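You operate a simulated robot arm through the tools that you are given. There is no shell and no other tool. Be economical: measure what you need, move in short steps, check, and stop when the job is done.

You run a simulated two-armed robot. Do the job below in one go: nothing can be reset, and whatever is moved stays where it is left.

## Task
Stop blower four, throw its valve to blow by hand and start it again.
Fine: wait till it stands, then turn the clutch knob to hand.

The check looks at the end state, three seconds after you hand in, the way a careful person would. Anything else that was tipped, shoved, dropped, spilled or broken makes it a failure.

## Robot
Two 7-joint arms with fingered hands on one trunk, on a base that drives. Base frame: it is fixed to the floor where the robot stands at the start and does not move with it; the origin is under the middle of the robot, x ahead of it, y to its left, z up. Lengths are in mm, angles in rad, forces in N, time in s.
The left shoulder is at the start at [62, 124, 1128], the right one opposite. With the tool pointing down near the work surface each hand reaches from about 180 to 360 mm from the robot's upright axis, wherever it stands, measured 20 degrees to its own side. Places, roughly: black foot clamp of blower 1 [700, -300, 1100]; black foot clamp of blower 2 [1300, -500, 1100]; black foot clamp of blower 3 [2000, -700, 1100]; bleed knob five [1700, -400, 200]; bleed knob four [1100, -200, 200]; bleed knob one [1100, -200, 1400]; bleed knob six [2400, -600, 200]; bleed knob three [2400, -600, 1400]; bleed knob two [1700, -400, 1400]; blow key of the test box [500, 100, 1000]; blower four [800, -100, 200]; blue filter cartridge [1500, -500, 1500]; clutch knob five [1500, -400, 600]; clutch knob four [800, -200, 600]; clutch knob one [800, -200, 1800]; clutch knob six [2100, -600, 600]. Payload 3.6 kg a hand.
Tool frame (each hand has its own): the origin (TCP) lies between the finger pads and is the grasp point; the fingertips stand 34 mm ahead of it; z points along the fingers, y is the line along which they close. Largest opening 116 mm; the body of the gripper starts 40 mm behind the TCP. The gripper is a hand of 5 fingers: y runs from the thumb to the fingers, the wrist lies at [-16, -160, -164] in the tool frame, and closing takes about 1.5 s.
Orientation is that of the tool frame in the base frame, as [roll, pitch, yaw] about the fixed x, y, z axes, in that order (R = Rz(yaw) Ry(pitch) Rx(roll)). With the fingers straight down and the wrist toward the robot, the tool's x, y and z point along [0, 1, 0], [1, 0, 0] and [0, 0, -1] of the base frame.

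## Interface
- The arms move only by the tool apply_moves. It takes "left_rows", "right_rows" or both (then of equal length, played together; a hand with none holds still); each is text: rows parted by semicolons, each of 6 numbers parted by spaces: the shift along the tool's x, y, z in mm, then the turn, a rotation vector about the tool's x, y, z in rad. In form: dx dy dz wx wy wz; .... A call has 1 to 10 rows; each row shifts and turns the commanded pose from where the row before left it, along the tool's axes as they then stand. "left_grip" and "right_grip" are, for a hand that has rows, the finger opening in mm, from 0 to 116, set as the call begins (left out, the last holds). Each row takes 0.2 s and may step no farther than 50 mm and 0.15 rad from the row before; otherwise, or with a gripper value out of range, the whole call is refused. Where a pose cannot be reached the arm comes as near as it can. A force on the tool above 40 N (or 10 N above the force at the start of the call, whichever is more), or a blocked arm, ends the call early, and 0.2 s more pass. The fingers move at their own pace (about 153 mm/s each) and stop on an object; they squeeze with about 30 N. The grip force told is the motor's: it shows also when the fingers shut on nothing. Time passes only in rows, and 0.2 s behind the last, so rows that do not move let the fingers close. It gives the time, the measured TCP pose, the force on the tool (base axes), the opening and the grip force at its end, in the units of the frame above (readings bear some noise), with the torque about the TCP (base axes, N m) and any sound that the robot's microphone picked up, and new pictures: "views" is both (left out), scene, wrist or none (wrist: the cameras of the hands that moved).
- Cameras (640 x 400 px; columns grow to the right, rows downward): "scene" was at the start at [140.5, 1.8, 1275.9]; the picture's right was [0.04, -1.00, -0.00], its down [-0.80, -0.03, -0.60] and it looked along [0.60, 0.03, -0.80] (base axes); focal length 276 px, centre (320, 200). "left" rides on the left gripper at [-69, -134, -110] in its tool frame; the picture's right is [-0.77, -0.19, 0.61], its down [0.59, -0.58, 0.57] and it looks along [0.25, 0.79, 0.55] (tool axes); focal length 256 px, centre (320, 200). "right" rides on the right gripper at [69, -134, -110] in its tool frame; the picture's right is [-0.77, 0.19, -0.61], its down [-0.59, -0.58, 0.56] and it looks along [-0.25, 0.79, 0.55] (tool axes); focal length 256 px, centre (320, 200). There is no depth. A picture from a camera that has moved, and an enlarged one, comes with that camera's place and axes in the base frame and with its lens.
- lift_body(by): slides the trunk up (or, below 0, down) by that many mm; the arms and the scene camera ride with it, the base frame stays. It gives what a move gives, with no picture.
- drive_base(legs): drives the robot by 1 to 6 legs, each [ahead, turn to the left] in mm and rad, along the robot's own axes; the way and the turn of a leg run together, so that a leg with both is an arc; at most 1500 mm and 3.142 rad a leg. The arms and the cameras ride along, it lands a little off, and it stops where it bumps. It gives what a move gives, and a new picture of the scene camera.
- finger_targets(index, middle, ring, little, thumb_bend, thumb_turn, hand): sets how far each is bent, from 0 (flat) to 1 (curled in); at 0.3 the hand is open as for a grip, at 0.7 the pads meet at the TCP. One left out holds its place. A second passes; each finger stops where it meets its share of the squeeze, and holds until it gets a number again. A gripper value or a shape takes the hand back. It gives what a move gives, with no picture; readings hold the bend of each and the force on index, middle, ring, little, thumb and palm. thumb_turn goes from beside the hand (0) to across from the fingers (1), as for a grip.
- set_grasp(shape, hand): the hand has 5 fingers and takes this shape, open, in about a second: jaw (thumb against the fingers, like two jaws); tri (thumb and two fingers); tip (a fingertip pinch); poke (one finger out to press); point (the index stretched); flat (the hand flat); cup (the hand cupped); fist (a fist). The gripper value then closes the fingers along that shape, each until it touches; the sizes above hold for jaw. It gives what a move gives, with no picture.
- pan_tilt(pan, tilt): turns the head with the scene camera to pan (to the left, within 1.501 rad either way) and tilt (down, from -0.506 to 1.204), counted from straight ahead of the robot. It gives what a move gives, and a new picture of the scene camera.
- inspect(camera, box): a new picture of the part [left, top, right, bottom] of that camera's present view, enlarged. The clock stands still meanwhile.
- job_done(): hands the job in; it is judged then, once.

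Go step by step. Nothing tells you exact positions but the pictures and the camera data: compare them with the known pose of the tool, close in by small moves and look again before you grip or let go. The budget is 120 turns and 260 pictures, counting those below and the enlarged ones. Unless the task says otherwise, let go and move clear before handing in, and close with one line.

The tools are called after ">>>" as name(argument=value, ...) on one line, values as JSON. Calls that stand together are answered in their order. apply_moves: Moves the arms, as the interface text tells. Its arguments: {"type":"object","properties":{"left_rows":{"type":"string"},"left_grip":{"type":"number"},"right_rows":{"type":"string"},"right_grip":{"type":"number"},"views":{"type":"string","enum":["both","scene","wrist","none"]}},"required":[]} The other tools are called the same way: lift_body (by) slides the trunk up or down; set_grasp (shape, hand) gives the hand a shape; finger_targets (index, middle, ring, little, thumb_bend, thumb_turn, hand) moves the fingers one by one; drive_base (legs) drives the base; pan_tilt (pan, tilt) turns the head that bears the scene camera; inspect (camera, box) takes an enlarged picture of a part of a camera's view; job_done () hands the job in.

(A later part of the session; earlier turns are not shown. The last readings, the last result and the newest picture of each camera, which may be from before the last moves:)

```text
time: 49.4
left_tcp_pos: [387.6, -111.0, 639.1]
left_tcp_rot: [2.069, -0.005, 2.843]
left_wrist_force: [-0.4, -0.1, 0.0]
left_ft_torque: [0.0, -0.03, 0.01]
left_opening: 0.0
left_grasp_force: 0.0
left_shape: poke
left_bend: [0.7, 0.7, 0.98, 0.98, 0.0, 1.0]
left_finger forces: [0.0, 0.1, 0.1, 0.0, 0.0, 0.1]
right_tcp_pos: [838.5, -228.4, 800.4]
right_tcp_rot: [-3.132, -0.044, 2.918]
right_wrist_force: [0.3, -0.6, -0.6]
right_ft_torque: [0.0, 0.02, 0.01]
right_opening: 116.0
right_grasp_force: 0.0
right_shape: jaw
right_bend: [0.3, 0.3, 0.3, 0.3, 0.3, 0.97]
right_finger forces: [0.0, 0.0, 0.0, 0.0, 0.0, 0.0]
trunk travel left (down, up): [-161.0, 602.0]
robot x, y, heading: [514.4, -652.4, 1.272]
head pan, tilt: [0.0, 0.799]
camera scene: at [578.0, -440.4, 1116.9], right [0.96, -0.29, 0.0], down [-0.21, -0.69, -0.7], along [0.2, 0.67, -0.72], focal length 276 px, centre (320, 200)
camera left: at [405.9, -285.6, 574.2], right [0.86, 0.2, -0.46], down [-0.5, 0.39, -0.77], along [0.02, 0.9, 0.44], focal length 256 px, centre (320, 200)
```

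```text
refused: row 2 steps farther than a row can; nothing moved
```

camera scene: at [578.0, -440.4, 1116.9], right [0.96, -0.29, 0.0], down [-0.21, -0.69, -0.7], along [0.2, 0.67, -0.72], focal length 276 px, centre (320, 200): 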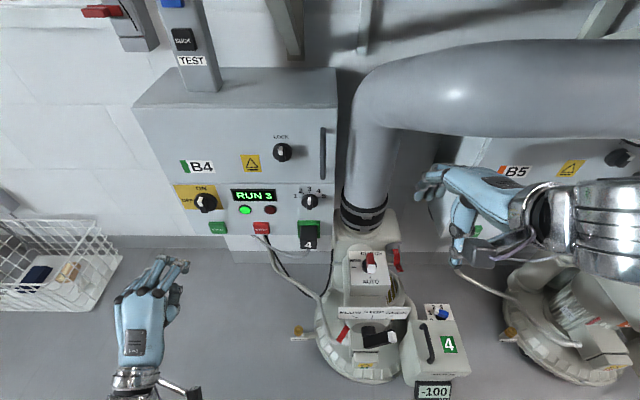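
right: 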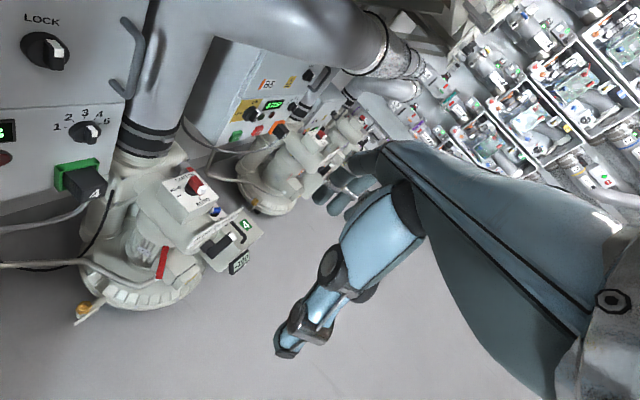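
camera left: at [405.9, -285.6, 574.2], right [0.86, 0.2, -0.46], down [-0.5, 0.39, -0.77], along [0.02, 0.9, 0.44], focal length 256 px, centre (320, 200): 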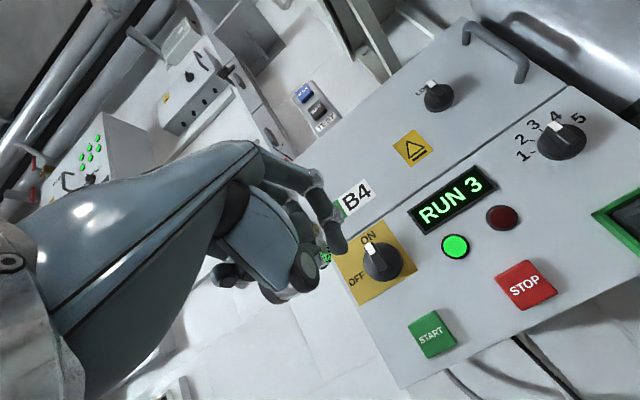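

>>> apply_moves(left_rows="-30 -5 20 0 0 0;-30 -5 35 0 0 0;-30 -5 35 0 0 0;-26 -4 35 0 0 0;0 -4 45 0 0 0", views="both")

```text
time: 50.6
left_tcp_pos: [539.1, -12.7, 537.9]
left_tcp_rot: [2.07, -0.005, 2.844]
left_wrist_force: [0.4, -0.4, -0.4]
left_ft_torque: [0.03, 0.03, -0.05]
left_opening: 0.0
left_grasp_force: 0.0
left_shape: poke
left_bend: [0.7, 0.7, 0.98, 0.98, 0.0, 1.0]
left_finger forces: [0.0, 0.0, 0.1, 0.0, 0.0, 0.1]
right_tcp_pos: [839.0, -228.2, 800.0]
right_tcp_rot: [-3.131, -0.043, 2.919]
right_wrist_force: [0.4, -0.7, 0.0]
right_ft_torque: [0.02, 0.02, -0.02]
right_opening: 115.8
right_grasp_force: 0.1
right_shape: jaw
right_bend: [0.3, 0.3, 0.3, 0.3, 0.3, 0.97]
right_finger forces: [0.1, 0.0, 0.0, 0.1, 0.1, 0.0]
trunk travel left (down, up): [-161.0, 602.0]
robot x, y, heading: [510.5, -649.1, 1.276]
head pan, tilt: [0.0, 0.799]
camera scene: at [578.5, -440.3, 1116.8], right [0.96, -0.29, 0.0], down [-0.21, -0.69, -0.7], along [0.2, 0.67, -0.72], focal length 276 px, centre (320, 200)
camera left: at [557.1, -186.3, 472.6], right [0.86, 0.2, -0.46], down [-0.5, 0.38, -0.77], along [0.02, 0.9, 0.43], focal length 256 px, centre (320, 200)
```

scene: 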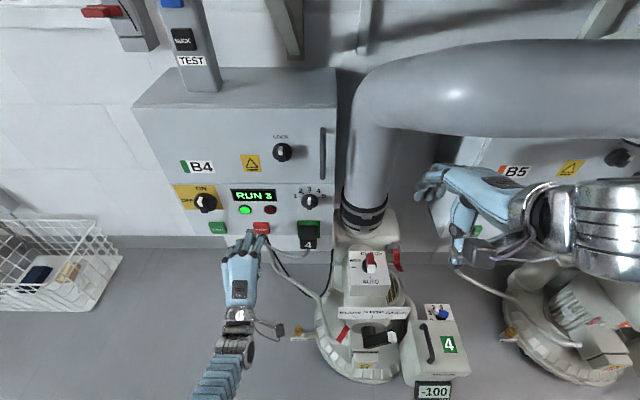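
left: 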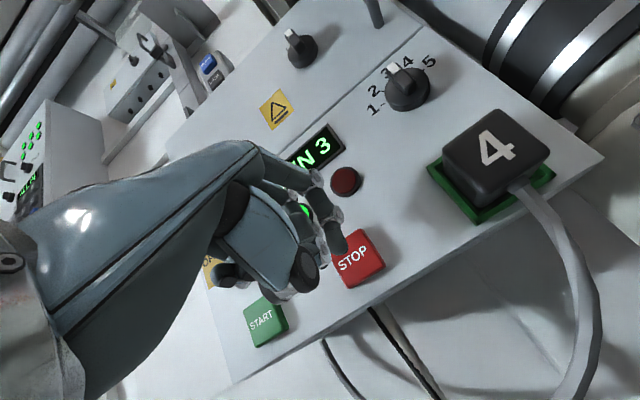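

The fingertip lines up with STOP. I advance along the panel normal in small steps.

>>> apply_moves(left_rows="-2 4.8 8.8 0 0 0;0 4.8 8.8 0 0 0;0 4.8 8.8 0 0 0;0 3.8 7 0 0 0;0 2.4 4.4 0 0 0", views="wrist")

```text
time: 51.8
left_tcp_pos: [551.5, 25.3, 535.4]
left_tcp_rot: [2.071, -0.005, 2.849]
left_wrist_force: [-3.2, -21.6, -1.4]
left_ft_torque: [0.09, 0.03, 0.04]
left_opening: 0.1
left_grasp_force: 0.0
left_shape: poke
left_bend: [0.7, 0.7, 0.98, 0.98, 0.0, 1.0]
left_finger forces: [0.1, 21.3, 0.0, 0.0, 0.0, 0.0]
right_tcp_pos: [837.5, -229.7, 800.9]
right_tcp_rot: [-3.133, -0.044, 2.918]
right_wrist_force: [0.1, 0.4, 0.0]
right_ft_torque: [0.04, 0.0, 0.03]
right_opening: 115.8
right_grasp_force: 0.0
right_shape: jaw
right_bend: [0.3, 0.3, 0.3, 0.3, 0.3, 0.97]
right_finger forces: [0.1, 0.0, 0.0, 0.1, 0.0, 0.1]
trunk travel left (down, up): [-161.0, 602.0]
robot x, y, heading: [511.6, -653.7, 1.275]
head pan, tilt: [0.0, 0.799]
heard: click
camera left: at [569.9, -148.5, 471.2], right [0.86, 0.2, -0.46], down [-0.5, 0.38, -0.77], along [0.02, 0.9, 0.43], focal length 256 px, centre (320, 200)
```

left: 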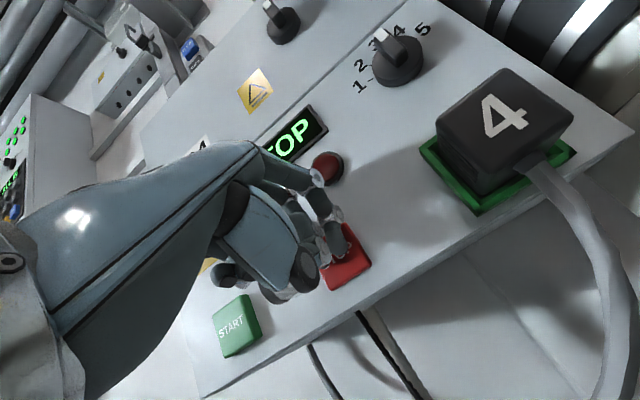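

It clicked and the display turns to STOP. I back the finger off and check the lamps and the run-down.

>>> apply_moves(left_rows="0 -9.6 -17.6 0 0 0;0 -14 -26 0 0 0;30 -14 -26 0 0 0;30 0 0 0 0 0;40 0 0 0 0 0", views="scene")

>>> inspect(camera="scene", box=[160, 170, 340, 280])

>>> inspect(camera="scene", box=[290, 230, 480, 400])

```text
time: 53.0
left_tcp_pos: [432.7, -19.3, 537.8]
left_tcp_rot: [2.069, -0.003, 2.845]
left_wrist_force: [0.5, -0.7, 0.5]
left_ft_torque: [0.0, 0.0, 0.01]
left_opening: 0.0
left_grasp_force: 0.1
left_shape: poke
left_bend: [0.7, 0.7, 0.98, 0.98, 0.0, 1.0]
left_finger forces: [0.1, 0.0, 0.0, 0.1, 0.1, 0.0]
right_tcp_pos: [838.3, -228.6, 799.6]
right_tcp_rot: [-3.133, -0.044, 2.919]
right_wrist_force: [0.0, -0.3, 0.4]
right_ft_torque: [0.01, -0.01, -0.01]
right_opening: 116.1
right_grasp_force: 0.0
right_shape: jaw
right_bend: [0.3, 0.3, 0.3, 0.3, 0.3, 0.97]
right_finger forces: [0.0, 0.0, 0.0, 0.1, 0.0, 0.1]
trunk travel left (down, up): [-161.0, 602.0]
robot x, y, heading: [513.8, -650.1, 1.275]
head pan, tilt: [0.0, 0.799]
camera scene: at [577.8, -440.4, 1116.9], right [0.96, -0.29, 0.0], down [-0.21, -0.69, -0.7], along [0.2, 0.67, -0.72], focal length 276 px, centre (320, 200)
```

scene: 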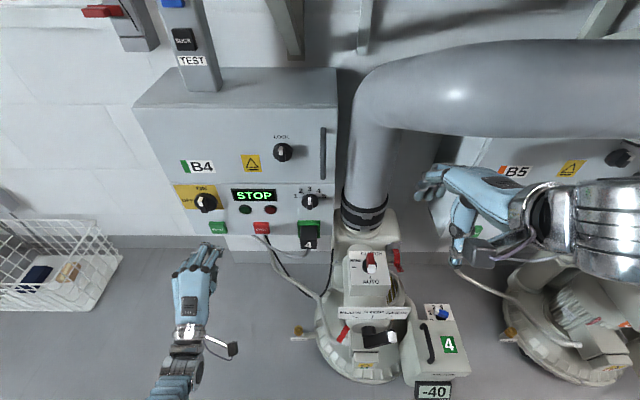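

```text
3.56 times, centred on (250, 225) of scene
camera zoom: at [577.8, -440.4, 1116.9], right [0.96, -0.29, 0.0], down [-0.21, -0.69, -0.7], along [0.2, 0.67, -0.72], focal length 981 px, centre (569, 111)
```

zoom: 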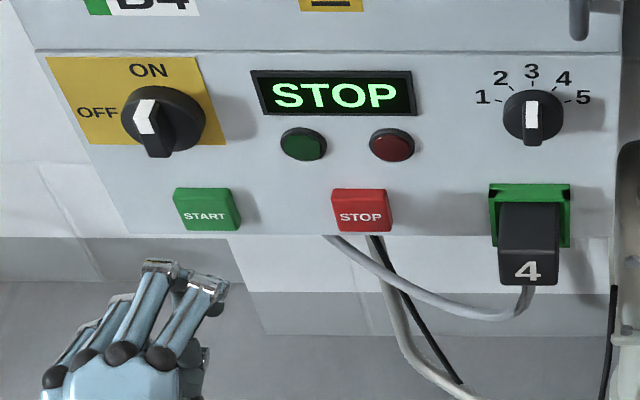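

```text
2.35 times, centred on (385, 315) of scene
camera zoom: at [577.8, -440.4, 1116.9], right [0.96, -0.29, 0.0], down [-0.21, -0.69, -0.7], along [0.2, 0.67, -0.72], focal length 649 px, centre (167, -71)
```

zoom: 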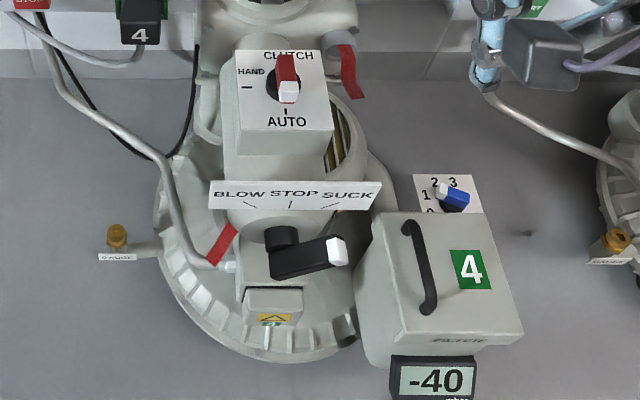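

The gauge falls (-40) as the blower runs down. Meanwhile I lower the right hand a bit above the clutch and turn it so the jaws close sideways on the knob's blade.

>>> apply_moves(right_rows="0 0 50 0 0 0;0 -10 45 0 0 0;0 0 0 0 0 -0.149;0 0 0 0 0 -0.149;0 0 0 0 0 -0.149;0 0 0 0 0 -0.149;0 0 0 0 0 -0.149", views="both")

```text
time: 54.6
left_tcp_pos: [433.8, -20.0, 537.8]
left_tcp_rot: [2.07, -0.005, 2.848]
left_wrist_force: [1.0, 0.7, 0.3]
left_ft_torque: [-0.02, 0.0, 0.0]
left_opening: 0.3
left_grasp_force: 0.0
left_shape: poke
left_bend: [0.7, 0.7, 0.98, 0.98, 0.0, 1.0]
left_finger forces: [0.2, 0.1, 0.1, 0.0, 0.0, 0.0]
right_tcp_pos: [832.0, -238.8, 705.5]
right_tcp_rot: [3.121, -0.037, -2.618]
right_wrist_force: [0.7, -0.1, 0.1]
right_ft_torque: [-0.02, 0.03, 0.0]
right_opening: 116.2
right_grasp_force: 0.0
right_shape: jaw
right_bend: [0.3, 0.3, 0.3, 0.3, 0.3, 0.97]
right_finger forces: [0.1, 0.1, 0.0, 0.0, 0.0, 0.0]
trunk travel left (down, up): [-161.0, 602.0]
robot x, y, heading: [514.5, -649.7, 1.273]
head pan, tilt: [0.0, 0.799]
camera scene: at [578.0, -440.4, 1116.9], right [0.96, -0.29, 0.0], down [-0.21, -0.69, -0.7], along [0.2, 0.67, -0.72], focal length 276 px, centre (320, 200)
camera right: at [844.1, -388.9, 813.8], right [0.6, 0.55, 0.59], down [0.77, -0.2, -0.6], along [-0.21, 0.81, -0.55], focal length 256 px, centre (320, 200)
```

scene: 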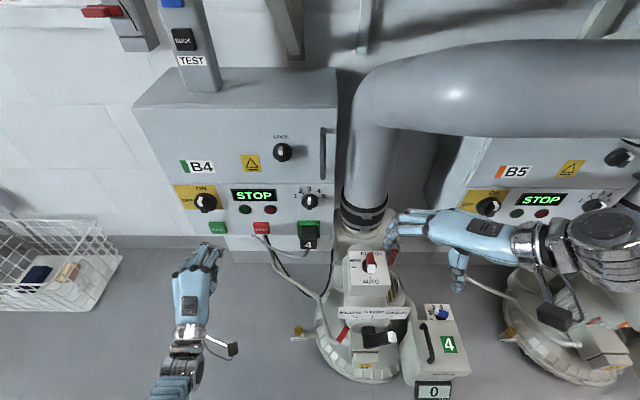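
right: 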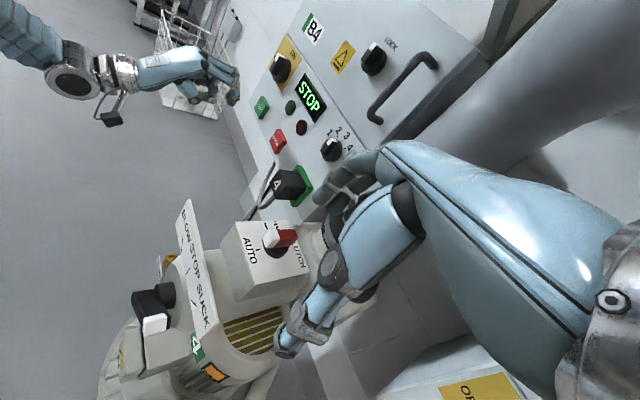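

The gauge reads 0 and the display STOP. I finish turning the hand and place it above the clutch knob at about (779, -155, 570).

>>> apply_moves(right_rows="0 0 0 0 0 -0.149;0 0 0 0 0 -0.149;0 0 0 0 0 -0.149;0 0 0 0 0 -0.149;0 0 0 0 0 -0.149;-32 37 0 0 0 0;-32 37 0 0 0 0", views="both")

```text
time: 56.4
left_tcp_pos: [423.7, -23.4, 539.2]
left_tcp_rot: [2.072, 0.007, 2.853]
left_wrist_force: [0.1, -0.6, -1.0]
left_ft_torque: [0.09, -0.03, -0.12]
left_opening: 0.0
left_grasp_force: 0.1
left_shape: poke
left_bend: [0.7, 0.7, 0.98, 0.98, 0.0, 1.0]
left_finger forces: [0.0, 0.1, 0.1, 0.1, 0.0, 0.0]
right_tcp_pos: [793.2, -203.5, 706.6]
right_tcp_rot: [3.135, -0.036, -1.939]
right_wrist_force: [0.5, 0.7, -1.0]
right_ft_torque: [-0.08, 0.06, -0.04]
right_opening: 115.8
right_grasp_force: 0.0
right_shape: jaw
right_bend: [0.3, 0.3, 0.3, 0.3, 0.3, 0.97]
right_finger forces: [0.0, 0.0, 0.0, 0.0, 0.0, 0.1]
right hand out of reach, approached as far as the arm can: row 7
trunk travel left (down, up): [-161.0, 602.0]
robot x, y, heading: [512.6, -654.3, 1.229]
head pan, tilt: [0.0, 0.799]
stopped in row 7 (right hand): the arm was blocked; the commanded pose is now the measured one
camera scene: at [640.6, -464.6, 1118.8], right [0.94, -0.34, -0.05], down [-0.28, -0.66, -0.69], along [0.2, 0.67, -0.72], focal length 276 px, centre (320, 200)
camera right: at [895.7, -311.9, 817.3], right [0.11, 0.8, 0.58], down [0.74, 0.32, -0.59], along [-0.66, 0.5, -0.56], focal length 256 px, centre (320, 200)
```

scene: 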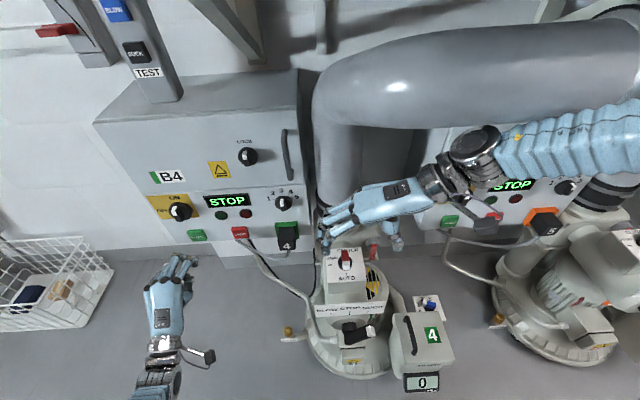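
right: 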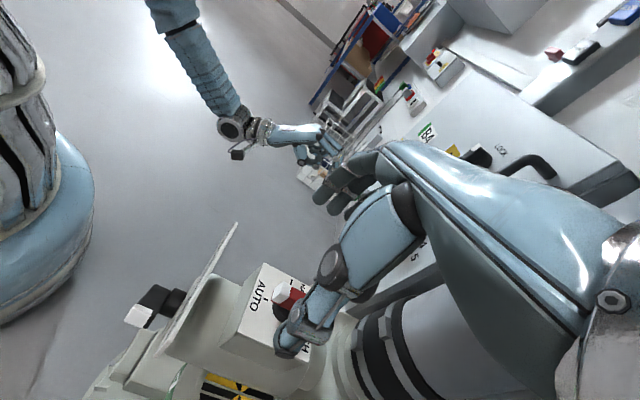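

The right arm is blocked, probably the elbow against the horizontal pipe, and the trunk was pushed round. I back out right away.

>>> apply_moves(right_rows="30 -30 0 0 0 0.1;30 -30 0 0 0 0.14;0 0 0 0 0 0.14;0 0 0 0 0 0.14", views="scene")

```text
time: 56.8
left_tcp_pos: [396.2, -12.6, 522.0]
left_tcp_rot: [2.067, 0.072, 2.845]
left_wrist_force: [1.3, 1.4, -0.4]
left_ft_torque: [-0.04, 0.0, 0.04]
left_opening: 0.1
left_grasp_force: 0.0
left_shape: poke
left_bend: [0.7, 0.7, 0.98, 0.98, 0.0, 1.0]
left_finger forces: [0.0, 0.1, 0.1, 0.0, 0.1, 0.0]
right_tcp_pos: [762.1, -202.9, 712.5]
right_tcp_rot: [-3.087, -0.023, -1.975]
right_wrist_force: [-1.9, 2.3, 6.0]
right_ft_torque: [-0.2, -0.31, 0.15]
right_opening: 116.1
right_grasp_force: 0.1
right_shape: jaw
right_bend: [0.3, 0.3, 0.3, 0.3, 0.3, 0.97]
right_finger forces: [0.1, 0.0, 0.1, 0.1, 0.0, 0.0]
trunk travel left (down, up): [-161.0, 602.0]
robot x, y, heading: [511.7, -659.1, 1.212]
head pan, tilt: [0.0, 0.799]
stopped in row 1 (right hand): the arm was blocked; the commanded pose is now the measured one
camera scene: at [608.9, -457.9, 1118.7], right [0.93, -0.36, -0.02], down [-0.27, -0.67, -0.7], along [0.24, 0.66, -0.72], focal length 276 px, centre (320, 200)
```

scene: 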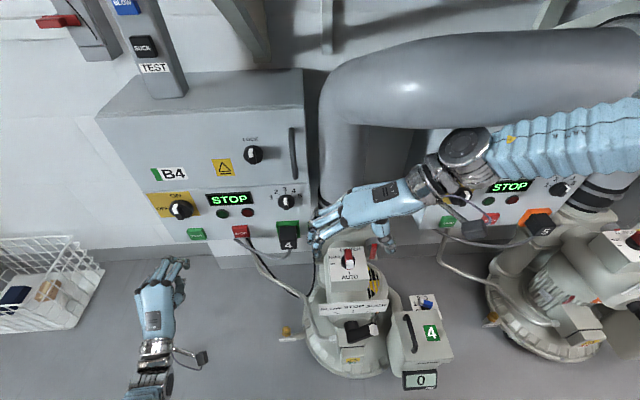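

I look at the right elbow before anything else.

>>> pan_tilt(pan=-0.9, tilt=0.5)

```text
time: 58.0
left_tcp_pos: [401.7, -15.4, 524.9]
left_tcp_rot: [2.066, 0.059, 2.844]
left_wrist_force: [-0.4, -0.6, 1.3]
left_ft_torque: [-0.07, 0.05, 0.0]
left_opening: 0.2
left_grasp_force: 0.0
left_shape: poke
left_bend: [0.7, 0.7, 0.98, 0.98, 0.0, 1.0]
left_finger forces: [0.0, 0.1, 0.1, 0.0, 0.1, 0.0]
right_tcp_pos: [758.3, -205.9, 706.3]
right_tcp_rot: [-3.095, -0.039, -1.95]
right_wrist_force: [1.6, -1.1, -0.6]
right_ft_torque: [0.06, 0.12, -0.03]
right_opening: 115.8
right_grasp_force: 0.0
right_shape: jaw
right_bend: [0.3, 0.3, 0.3, 0.3, 0.3, 0.97]
right_finger forces: [0.0, 0.0, 0.0, 0.1, 0.0, 0.0]
trunk travel left (down, up): [-161.0, 602.0]
robot x, y, heading: [513.8, -655.9, 1.218]
head pan, tilt: [-0.901, 0.499]
camera scene: at [644.8, -499.3, 1143.9], right [0.32, -0.95, 0.0], down [-0.45, -0.15, -0.88], along [0.83, 0.28, -0.48], focal length 276 px, centre (320, 200)
```

scene: 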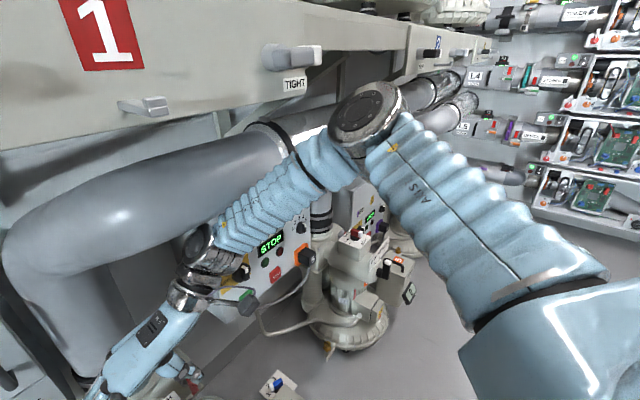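

The right elbow sits right against the pipe sleeve under the shelf. I drive straight back to free it.

>>> drive_base(legs=[[-150, 0]])

```text
time: 58.8
left_tcp_pos: [391.1, -27.3, 522.3]
left_tcp_rot: [2.071, 0.059, 2.853]
left_wrist_force: [-0.3, -0.4, -0.5]
left_ft_torque: [0.02, -0.01, 0.04]
left_opening: 0.2
left_grasp_force: 0.1
left_shape: poke
left_bend: [0.7, 0.7, 0.98, 0.98, 0.0, 1.0]
left_finger forces: [0.0, 0.0, 0.0, 0.1, 0.0, 0.0]
right_tcp_pos: [755.8, -208.1, 712.8]
right_tcp_rot: [-3.105, -0.021, -1.954]
right_wrist_force: [-0.1, -0.2, -0.8]
right_ft_torque: [-0.04, 0.0, -0.01]
right_opening: 115.8
right_grasp_force: 0.1
right_shape: jaw
right_bend: [0.3, 0.3, 0.3, 0.3, 0.3, 0.97]
right_finger forces: [0.0, 0.0, 0.0, 0.0, 0.0, 0.0]
trunk travel left (down, up): [-161.0, 602.0]
robot x, y, heading: [509.3, -668.5, 1.224]
head pan, tilt: [-0.901, 0.499]
stopped in leg 1: the robot was blocked; the commanded pose is now the measured one
camera scene: at [642.5, -504.1, 1142.7], right [0.32, -0.95, 0.0], down [-0.45, -0.16, -0.88], along [0.83, 0.28, -0.48], focal length 276 px, centre (320, 200)
```

scene: 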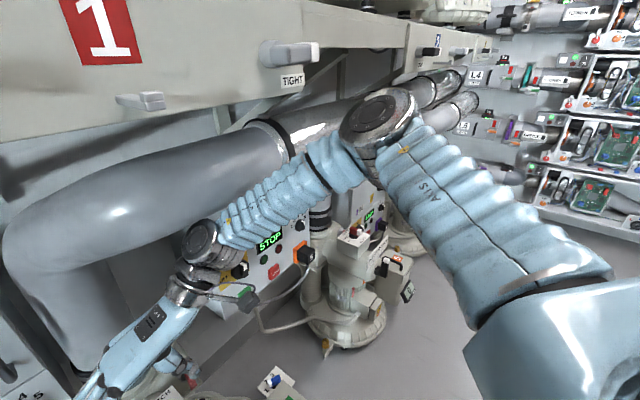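

>>> drive_base(legs=[[-100, 0]])

```text
time: 60.0
left_tcp_pos: [351.2, -131.0, 535.8]
left_tcp_rot: [2.036, 0.061, 2.855]
left_wrist_force: [-0.7, 0.8, 1.3]
left_ft_torque: [-0.03, 0.04, 0.06]
left_opening: 0.0
left_grasp_force: 0.1
left_shape: poke
left_bend: [0.7, 0.7, 0.98, 0.98, 0.0, 1.0]
left_finger forces: [0.0, 0.0, 0.0, 0.0, 0.0, 0.0]
right_tcp_pos: [722.7, -306.3, 725.0]
right_tcp_rot: [-3.106, 0.028, -1.974]
right_wrist_force: [0.0, -0.6, -0.9]
right_ft_torque: [0.01, -0.05, -0.01]
right_opening: 116.3
right_grasp_force: 0.1
right_shape: jaw
right_bend: [0.3, 0.3, 0.3, 0.3, 0.3, 0.97]
right_finger forces: [0.0, 0.1, 0.0, 0.0, 0.1, 0.0]
trunk travel left (down, up): [-161.0, 602.0]
robot x, y, heading: [476.0, -759.0, 1.231]
head pan, tilt: [-0.901, 0.499]
stopped in leg 1: the robot was blocked; the commanded pose is now the measured one
camera scene: at [621.3, -561.0, 1140.2], right [0.32, -0.95, 0.03], down [-0.46, -0.18, -0.87], along [0.83, 0.27, -0.5], focal length 276 px, centre (320, 200)
```

scene: 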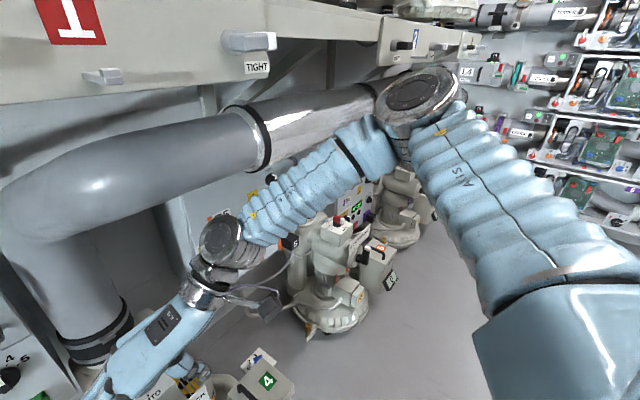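

>>> apply_moves(right_rows="0 0 0 0 0 0;0 0 0 0 0 0;0 0 0 0 0 0", views="scene")

>>> pan_tilt(pan=-0.45, tilt=0.9)

```text
time: 60.5
left_tcp_pos: [339.2, -170.8, 565.2]
left_tcp_rot: [1.963, 0.063, 2.851]
left_wrist_force: [-0.1, 0.5, -1.1]
left_ft_torque: [0.08, -0.01, -0.02]
left_opening: 0.0
left_grasp_force: 0.0
left_shape: poke
left_bend: [0.7, 0.7, 0.98, 0.98, 0.0, 1.0]
left_finger forces: [0.0, 0.0, 0.0, 0.0, 0.0, 0.1]
right_tcp_pos: [706.8, -354.2, 752.4]
right_tcp_rot: [-3.132, 0.104, -1.98]
right_wrist_force: [-0.8, -1.9, -0.4]
right_ft_torque: [0.0, 0.02, 0.06]
right_opening: 116.2
right_grasp_force: 0.0
right_shape: jaw
right_bend: [0.3, 0.3, 0.3, 0.3, 0.3, 0.97]
right_finger forces: [0.0, 0.0, 0.0, 0.0, 0.0, 0.0]
trunk travel left (down, up): [-161.0, 602.0]
robot x, y, heading: [479.0, -758.1, 1.228]
head pan, tilt: [-0.901, 0.499]
stopped in row 2 (right hand): the arm was blocked; the commanded pose is now the measured one
camera scene: at [614.6, -582.1, 1142.0], right [0.32, -0.95, 0.01], down [-0.46, -0.17, -0.87], along [0.83, 0.28, -0.49], focal length 276 px, centre (320, 200)
```

scene: 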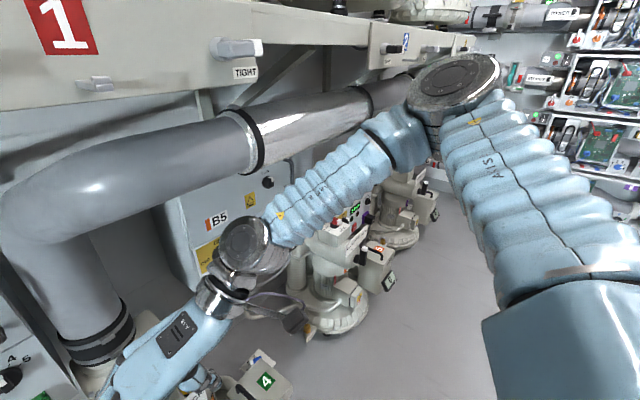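

```text
time: 61.4
left_tcp_pos: [341.4, -160.4, 556.4]
left_tcp_rot: [1.983, 0.064, 2.851]
left_wrist_force: [0.0, -0.2, -0.1]
left_ft_torque: [-0.01, -0.01, 0.0]
left_opening: 0.0
left_grasp_force: 0.1
left_shape: poke
left_bend: [0.7, 0.7, 0.98, 0.98, 0.0, 1.0]
left_finger forces: [0.0, 0.0, 0.0, 0.0, 0.0, 0.0]
right_tcp_pos: [709.8, -342.6, 745.2]
right_tcp_rot: [-3.12, 0.083, -1.976]
right_wrist_force: [-0.4, 0.0, -0.2]
right_ft_torque: [0.01, -0.02, 0.05]
right_opening: 116.1
right_grasp_force: 0.2
right_shape: jaw
right_bend: [0.3, 0.3, 0.3, 0.3, 0.3, 0.97]
right_finger forces: [0.0, 0.0, 0.0, 0.1, 0.0, 0.1]
trunk travel left (down, up): [-161.0, 602.0]
robot x, y, heading: [474.3, -760.6, 1.235]
head pan, tilt: [-0.45, 0.901]
camera scene: at [576.3, -573.7, 1109.0], right [0.7, -0.71, 0.0], down [-0.56, -0.55, -0.62], along [0.44, 0.44, -0.78], focal length 276 px, centre (320, 200)
```

scene: 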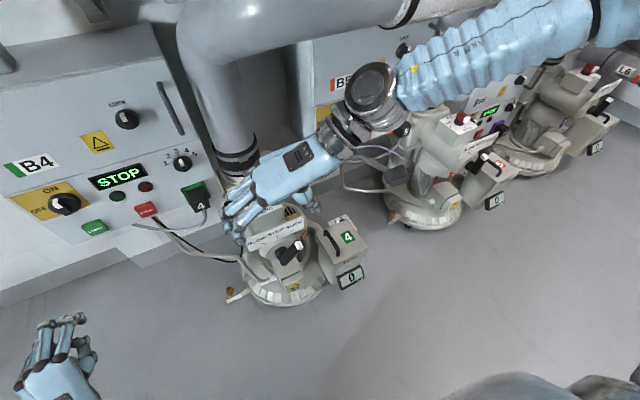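

The arms are free again, the body just rocked. The high elbow is the problem, so I back off a little and lower the trunk, letting the right arm come in under the pipe.

>>> drive_base(legs=[[-130, 0.04]])

>>> lift_body(by=-80)

>>> lift_body(by=-70)

>>> pan_tilt(pan=-0.3, tilt=0.6)

```text
time: 62.7
left_tcp_pos: [281.8, -282.5, 562.5]
left_tcp_rot: [1.972, 0.063, 2.885]
left_wrist_force: [0.1, -1.0, 1.4]
left_ft_torque: [-0.11, 0.05, 0.06]
left_opening: 0.0
left_grasp_force: 0.1
left_shape: poke
left_bend: [0.7, 0.7, 0.98, 0.98, 0.0, 1.0]
left_finger forces: [0.0, 0.0, 0.1, 0.0, 0.1, 0.1]
right_tcp_pos: [655.1, -449.4, 746.9]
right_tcp_rot: [-3.138, 0.09, -1.944]
right_wrist_force: [-0.4, -0.6, 0.0]
right_ft_torque: [0.09, 0.0, -0.09]
right_opening: 116.0
right_grasp_force: 0.0
right_shape: jaw
right_bend: [0.3, 0.3, 0.3, 0.3, 0.3, 0.97]
right_finger forces: [0.0, 0.0, 0.0, 0.1, 0.0, 0.0]
trunk travel left (down, up): [-161.0, 602.0]
robot x, y, heading: [435.6, -869.9, 1.261]
head pan, tilt: [-0.45, 0.901]
stopped in leg 1: the robot was blocked; the commanded pose is now the measured one
camera scene: at [549.9, -626.0, 1103.7], right [0.73, -0.69, 0.02], down [-0.55, -0.6, -0.58], along [0.41, 0.41, -0.81], focal length 276 px, centre (320, 200)
```

scene: 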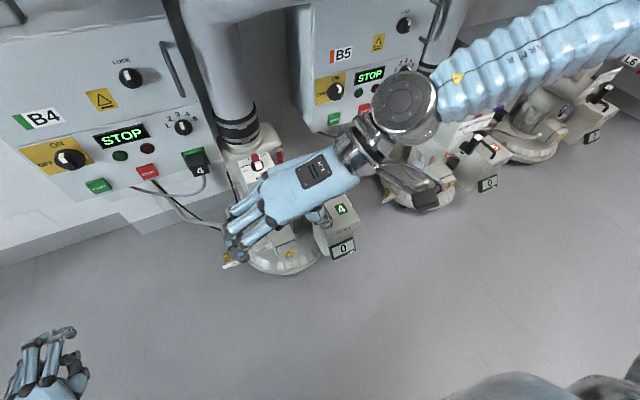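

```text
time: 63.1
left_tcp_pos: [266.0, -332.8, 584.7]
left_tcp_rot: [1.882, 0.066, 2.879]
left_wrist_force: [0.7, -0.2, 0.1]
left_ft_torque: [0.01, 0.04, 0.01]
left_opening: 0.2
left_grasp_force: 0.1
left_shape: poke
left_bend: [0.7, 0.7, 0.98, 0.98, 0.0, 1.0]
left_finger forces: [0.0, 0.1, 0.1, 0.1, 0.0, 0.1]
right_tcp_pos: [640.8, -483.8, 756.6]
right_tcp_rot: [3.083, 0.174, -2.006]
right_wrist_force: [0.8, 0.1, 0.2]
right_ft_torque: [0.0, 0.02, 0.01]
right_opening: 116.0
right_grasp_force: 0.0
right_shape: jaw
right_bend: [0.3, 0.3, 0.3, 0.3, 0.3, 0.97]
right_finger forces: [0.0, 0.0, 0.0, 0.1, 0.1, 0.0]
trunk travel left (down, up): [-151.0, 611.0]
robot x, y, heading: [440.2, -869.1, 1.263]
head pan, tilt: [-0.45, 0.901]
stopped: the arm was blocked; the commanded pose is now the measured one
```

```text
time: 63.5
left_tcp_pos: [252.6, -374.6, 605.1]
left_tcp_rot: [1.814, 0.069, 2.876]
left_wrist_force: [0.4, 1.0, 1.3]
left_ft_torque: [-0.08, 0.03, -0.05]
left_opening: 0.1
left_grasp_force: 0.0
left_shape: poke
left_bend: [0.7, 0.7, 0.98, 0.98, 0.0, 1.0]
left_finger forces: [0.0, 0.0, 0.0, 0.1, 0.0, 0.1]
right_tcp_pos: [619.4, -544.6, 773.0]
right_tcp_rot: [3.089, 0.237, -1.987]
right_wrist_force: [-3.6, -4.7, 2.3]
right_ft_torque: [0.24, -0.35, -0.15]
right_opening: 116.1
right_grasp_force: 0.1
right_shape: jaw
right_bend: [0.3, 0.3, 0.3, 0.3, 0.3, 0.97]
right_finger forces: [0.1, 0.1, 0.0, 0.0, 0.0, 0.1]
trunk travel left (down, up): [-148.0, 614.0]
robot x, y, heading: [435.8, -874.9, 1.264]
head pan, tilt: [-0.45, 0.901]
stopped: the arm was blocked; the commanded pose is now the measured one
```

```text
time: 64.3
left_tcp_pos: [259.8, -355.3, 593.3]
left_tcp_rot: [1.844, 0.069, 2.878]
left_wrist_force: [1.2, -0.9, 0.3]
left_ft_torque: [-0.03, -0.02, 0.03]
left_opening: 0.2
left_grasp_force: 0.0
left_shape: poke
left_bend: [0.7, 0.7, 0.98, 0.98, 0.0, 1.0]
left_finger forces: [0.0, 0.0, 0.0, 0.1, 0.0, 0.0]
right_tcp_pos: [625.3, -527.2, 761.8]
right_tcp_rot: [3.093, 0.201, -1.986]
right_wrist_force: [0.9, -0.2, -0.8]
right_ft_torque: [0.0, -0.04, 0.01]
right_opening: 115.9
right_grasp_force: 0.0
right_shape: jaw
right_bend: [0.3, 0.3, 0.3, 0.3, 0.3, 0.97]
right_finger forces: [0.0, 0.0, 0.1, 0.0, 0.0, 0.0]
trunk travel left (down, up): [-148.0, 614.0]
robot x, y, heading: [435.1, -874.8, 1.263]
head pan, tilt: [-0.3, 0.6]
camera scene: at [533.0, -658.6, 1120.3], right [0.82, -0.57, 0.0], down [-0.32, -0.46, -0.82], along [0.47, 0.68, -0.57], focal length 276 px, centre (320, 200)
```

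scene: 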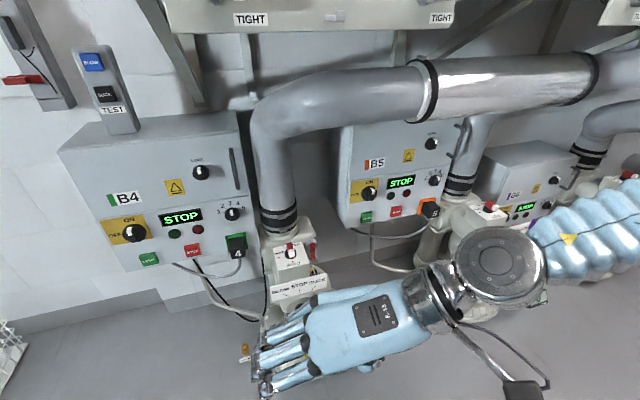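

Something in the right arm's folded posture keeps pushing the trunk. I unfold it: right hand ahead and turned back to its natural orientation.

>>> apply_moves(right_rows="-30 -20 0 0 0.1 0;-30 -20 0 0 0.1 0;-30 -20 0 0 0 0;0 0 0 0 0 0.145;0 0 0 0 0 0.145;0 0 0 0 0 0.145;0 0 0 0 0 0.145;0 0 0 0 0 0.145;0 0 0 0 0 0.145;0 0 0 0 0 0.145", views="scene")

```text
time: 66.5
left_tcp_pos: [257.7, -356.6, 593.0]
left_tcp_rot: [1.844, 0.07, 2.879]
left_wrist_force: [-0.7, -0.3, 0.9]
left_ft_torque: [-0.05, 0.05, -0.04]
left_opening: 0.2
left_grasp_force: 0.0
left_shape: poke
left_bend: [0.7, 0.7, 0.98, 0.98, 0.0, 1.0]
left_finger forces: [0.1, 0.0, 0.0, 0.0, 0.1, 0.0]
right_tcp_pos: [721.3, -454.0, 774.8]
right_tcp_rot: [3.098, -0.03, -2.985]
right_wrist_force: [0.8, -4.6, -11.2]
right_ft_torque: [0.45, 0.27, -0.09]
right_opening: 116.0
right_grasp_force: 0.0
right_shape: jaw
right_bend: [0.3, 0.3, 0.3, 0.3, 0.3, 0.97]
right_finger forces: [0.0, 0.0, 0.0, 0.0, 0.1, 0.1]
right hand out of reach, approached as far as the arm can: row 10
trunk travel left (down, up): [-148.0, 614.0]
robot x, y, heading: [441.3, -867.6, 1.262]
head pan, tilt: [-0.3, 0.6]
camera scene: at [531.6, -658.1, 1120.5], right [0.82, -0.57, 0.0], down [-0.32, -0.46, -0.83], along [0.47, 0.68, -0.56], focal length 276 px, centre (320, 200)
```

scene: 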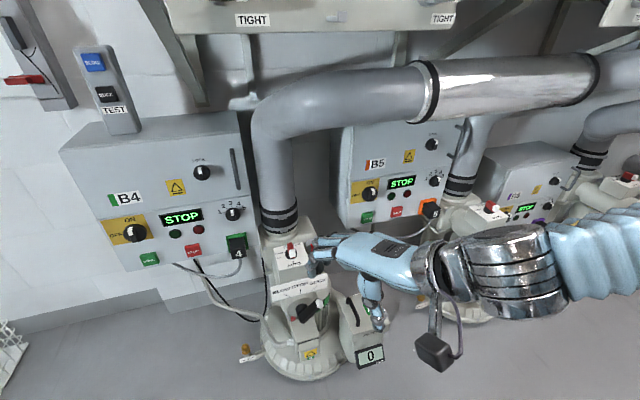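

The arm is unfolded. I test lowering again.

>>> lift_body(by=-60)

>>> pan_tilt(pan=-1.2, tilt=0.8)

```text
time: 67.5
left_tcp_pos: [258.1, -356.8, 534.6]
left_tcp_rot: [1.843, 0.069, 2.876]
left_wrist_force: [0.3, 0.6, -0.2]
left_ft_torque: [-0.01, 0.01, 0.0]
left_opening: 0.1
left_grasp_force: 0.1
left_shape: poke
left_bend: [0.7, 0.7, 0.98, 0.98, 0.0, 1.0]
left_finger forces: [0.0, 0.0, 0.0, 0.0, 0.0, 0.0]
right_tcp_pos: [725.8, -450.6, 674.8]
right_tcp_rot: [-3.088, -0.075, -2.991]
right_wrist_force: [0.2, -0.3, -0.6]
right_ft_torque: [0.02, 0.02, -0.01]
right_opening: 115.8
right_grasp_force: 0.1
right_shape: jaw
right_bend: [0.3, 0.3, 0.3, 0.3, 0.3, 0.97]
right_finger forces: [0.0, 0.0, 0.1, 0.1, 0.1, 0.0]
trunk travel left (down, up): [-88.0, 674.0]
robot x, y, heading: [438.1, -870.0, 1.262]
head pan, tilt: [-0.3, 0.6]
```

```text
time: 68.7
left_tcp_pos: [259.0, -356.9, 533.4]
left_tcp_rot: [1.842, 0.069, 2.877]
left_wrist_force: [0.1, 0.2, 0.6]
left_ft_torque: [0.0, 0.0, -0.01]
left_opening: 0.0
left_grasp_force: 0.1
left_shape: poke
left_bend: [0.7, 0.7, 0.98, 0.98, 0.0, 1.0]
left_finger forces: [0.0, 0.1, 0.0, 0.0, 0.1, 0.0]
right_tcp_pos: [726.0, -451.2, 676.1]
right_tcp_rot: [-3.089, -0.077, -2.993]
right_wrist_force: [-0.7, 0.1, -0.2]
right_ft_torque: [0.02, -0.02, 0.0]
right_opening: 115.6
right_grasp_force: 0.1
right_shape: jaw
right_bend: [0.3, 0.3, 0.3, 0.3, 0.3, 0.97]
right_finger forces: [0.0, 0.0, 0.0, 0.0, 0.1, 0.0]
trunk travel left (down, up): [-88.0, 674.0]
robot x, y, heading: [438.0, -872.3, 1.267]
head pan, tilt: [-1.201, 0.799]
camera scene: at [573.5, -693.1, 1038.6], right [0.06, -1.0, 0.0], down [-0.72, -0.04, -0.7], along [0.7, 0.04, -0.72], focal length 276 px, centre (320, 200)
```

scene: 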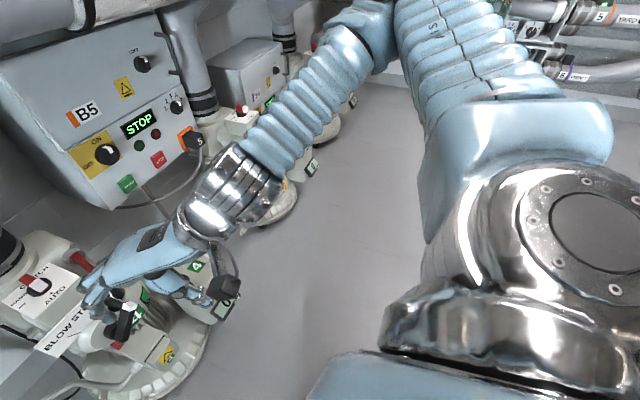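

Lowering works now. I'll turn the clutch by pushing its blade with one fingertip, the hand in its natural orientation (elbow away from the pipe). I shape the right hand and drive in.

>>> set_grasp(hand="right", shape="poke")

>>> drive_base(legs=[[190, 0]])

>>> pan_tilt(pan=-0.25, tilt=0.9)

>>> inspect(camera="right", box=[0, 0, 640, 400])

```text
time: 69.6
left_tcp_pos: [258.7, -355.9, 533.6]
left_tcp_rot: [1.844, 0.068, 2.878]
left_wrist_force: [0.6, -0.8, 0.3]
left_ft_torque: [0.01, 0.01, 0.0]
left_opening: 0.2
left_grasp_force: 0.0
left_shape: poke
left_bend: [0.7, 0.7, 0.98, 0.98, 0.0, 1.0]
left_finger forces: [0.0, 0.0, 0.0, 0.0, 0.0, 0.1]
right_tcp_pos: [724.9, -451.7, 676.3]
right_tcp_rot: [-3.09, -0.079, -2.996]
right_wrist_force: [0.4, -0.1, -0.9]
right_ft_torque: [-0.03, -0.01, -0.03]
right_opening: 0.1
right_grasp_force: 0.1
right_shape: poke
right_bend: [0.7, 0.7, 0.98, 0.98, 0.0, 1.0]
right_finger forces: [0.1, 0.0, 0.1, 0.1, 0.1, 0.0]
trunk travel left (down, up): [-88.0, 674.0]
robot x, y, heading: [439.4, -872.7, 1.262]
head pan, tilt: [-1.201, 0.799]
```

```text
time: 71.1
left_tcp_pos: [314.7, -181.5, 538.8]
left_tcp_rot: [1.831, 0.07, 2.874]
left_wrist_force: [-0.5, -1.1, 0.5]
left_ft_torque: [-0.09, 0.05, 0.02]
left_opening: 0.2
left_grasp_force: 0.1
left_shape: poke
left_bend: [0.7, 0.7, 0.98, 0.98, 0.0, 1.0]
left_finger forces: [0.0, 0.0, 0.0, 0.0, 0.0, 0.0]
right_tcp_pos: [781.3, -277.9, 681.4]
right_tcp_rot: [-3.103, -0.074, -2.992]
right_wrist_force: [-1.4, -1.3, 0.3]
right_ft_torque: [0.05, -0.04, -0.02]
right_opening: 0.2
right_grasp_force: 0.1
right_shape: poke
right_bend: [0.7, 0.7, 0.98, 0.98, 0.0, 1.0]
right_finger forces: [0.0, 0.0, 0.0, 0.0, 0.0, 0.0]
trunk travel left (down, up): [-88.0, 674.0]
robot x, y, heading: [497.1, -690.9, 1.262]
head pan, tilt: [-1.201, 0.799]
camera scene: at [630.2, -516.9, 1039.8], right [0.06, -1.0, 0.0], down [-0.71, -0.04, -0.7], along [0.7, 0.04, -0.72], focal length 276 px, centre (320, 200)
```

scene: 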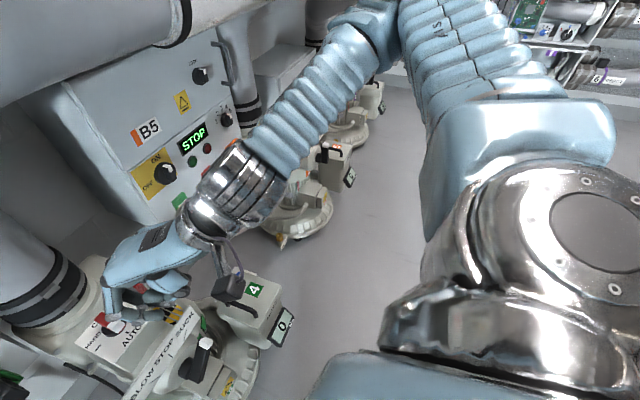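

```text
time: 72.4
left_tcp_pos: [315.0, -179.7, 536.2]
left_tcp_rot: [1.836, 0.069, 2.874]
left_wrist_force: [0.9, -0.3, -0.4]
left_ft_torque: [0.01, 0.05, -0.02]
left_opening: 0.0
left_grasp_force: 0.0
left_shape: poke
left_bend: [0.7, 0.7, 0.98, 0.98, 0.0, 1.0]
left_finger forces: [0.0, 0.0, 0.0, 0.0, 0.0, 0.1]
right_tcp_pos: [782.0, -276.3, 679.3]
right_tcp_rot: [-3.098, -0.074, -2.992]
right_wrist_force: [-0.3, -0.3, -0.1]
right_ft_torque: [0.0, -0.01, 0.01]
right_opening: 0.1
right_grasp_force: 0.1
right_shape: poke
right_bend: [0.7, 0.7, 0.98, 0.98, 0.0, 1.0]
right_finger forces: [0.1, 0.1, 0.0, 0.1, 0.0, 0.1]
trunk travel left (down, up): [-88.0, 674.0]
robot x, y, heading: [494.2, -688.1, 1.261]
head pan, tilt: [-0.25, 0.901]
camera scene: at [591.2, -453.3, 1030.6], right [0.85, -0.53, 0.0], down [-0.42, -0.66, -0.62], along [0.33, 0.53, -0.78], focal length 276 px, centre (320, 200)
```

scene: 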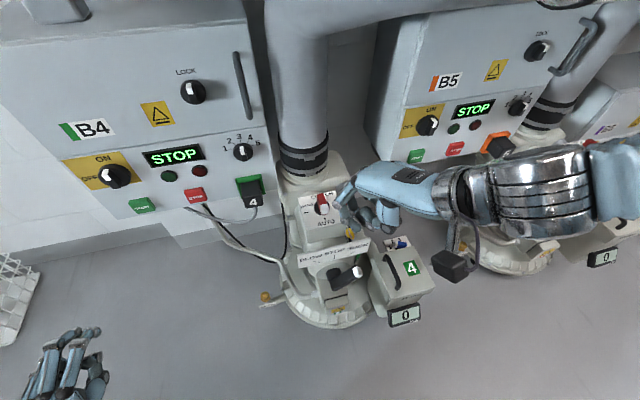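

```text
1.00 times, centred on (320, 200) of right (not enlarged: the box is as wide or as high as the picture)
camera zoom: at [741.3, -412.1, 799.1], right [0.77, 0.33, 0.54], down [0.63, -0.52, -0.58], along [0.09, 0.79, -0.61], focal length 256 px, centre (320, 200)
```

zoom: 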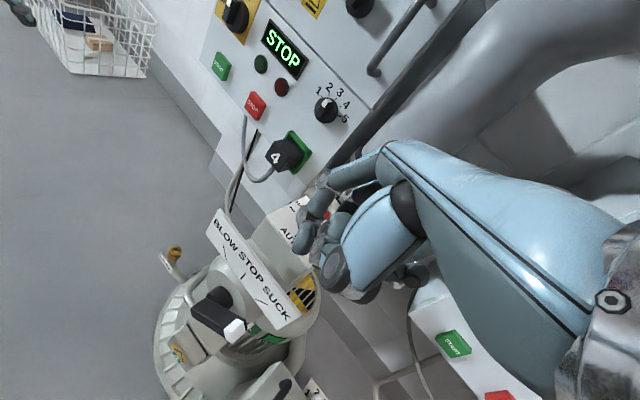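

>>> finger_targets(hand="right", index=0.7, middle=1.0, ring=1.0, little=1.0, thumb_bend=0.0, thumb_turn=0.0)

>>> inspect(camera="right", box=[220, 140, 420, 310])

>>> inspect(camera="scene", box=[270, 150, 450, 300])

```text
time: 73.4
left_tcp_pos: [315.1, -179.8, 536.4]
left_tcp_rot: [1.836, 0.069, 2.874]
left_wrist_force: [-0.8, 0.2, -0.8]
left_ft_torque: [-0.02, 0.03, 0.03]
left_opening: 0.0
left_grasp_force: 0.1
left_shape: poke
left_bend: [0.7, 0.7, 0.98, 0.98, 0.0, 1.0]
left_finger forces: [0.1, 0.0, 0.0, 0.0, 0.1, 0.0]
right_tcp_pos: [780.2, -274.4, 679.2]
right_tcp_rot: [-3.095, -0.075, -2.995]
right_wrist_force: [-0.8, -0.5, -0.1]
right_ft_torque: [-0.03, 0.01, -0.02]
right_opening: 126.8
right_grasp_force: 0.0
right_shape: fingers
right_bend: [0.7, 1.0, 1.0, 1.0, 0.0, 0.0]
right_finger forces: [0.0, 0.0, 0.1, 0.0, 0.1, 0.1]
trunk travel left (down, up): [-88.0, 674.0]
robot x, y, heading: [492.6, -691.6, 1.262]
head pan, tilt: [-0.25, 0.901]
```

```text
2.35 times, centred on (320, 225) of right
camera zoom: at [741.4, -412.1, 799.1], right [0.77, 0.33, 0.54], down [0.63, -0.52, -0.58], along [0.09, 0.79, -0.61], focal length 602 px, centre (320, 141)
```

zoom: 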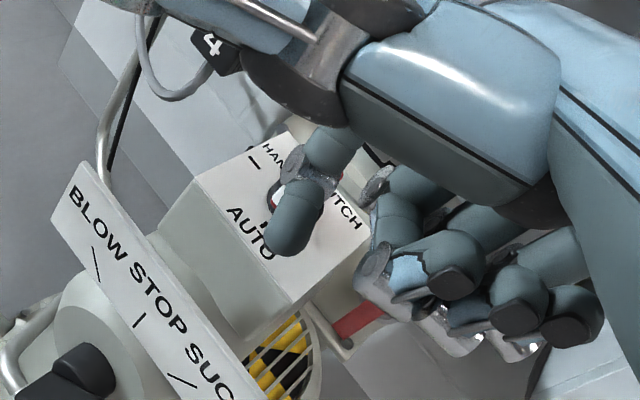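

```text
2.67 times, centred on (360, 225) of scene
camera zoom: at [591.1, -453.3, 1030.6], right [0.85, -0.53, 0.0], down [-0.42, -0.66, -0.62], along [0.33, 0.53, -0.78], focal length 736 px, centre (213, 133)
```

zoom: 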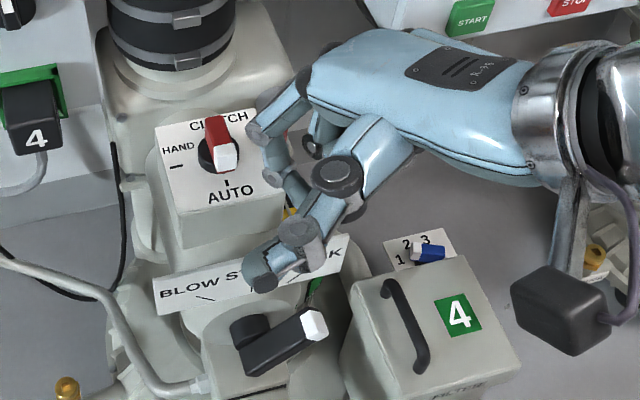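

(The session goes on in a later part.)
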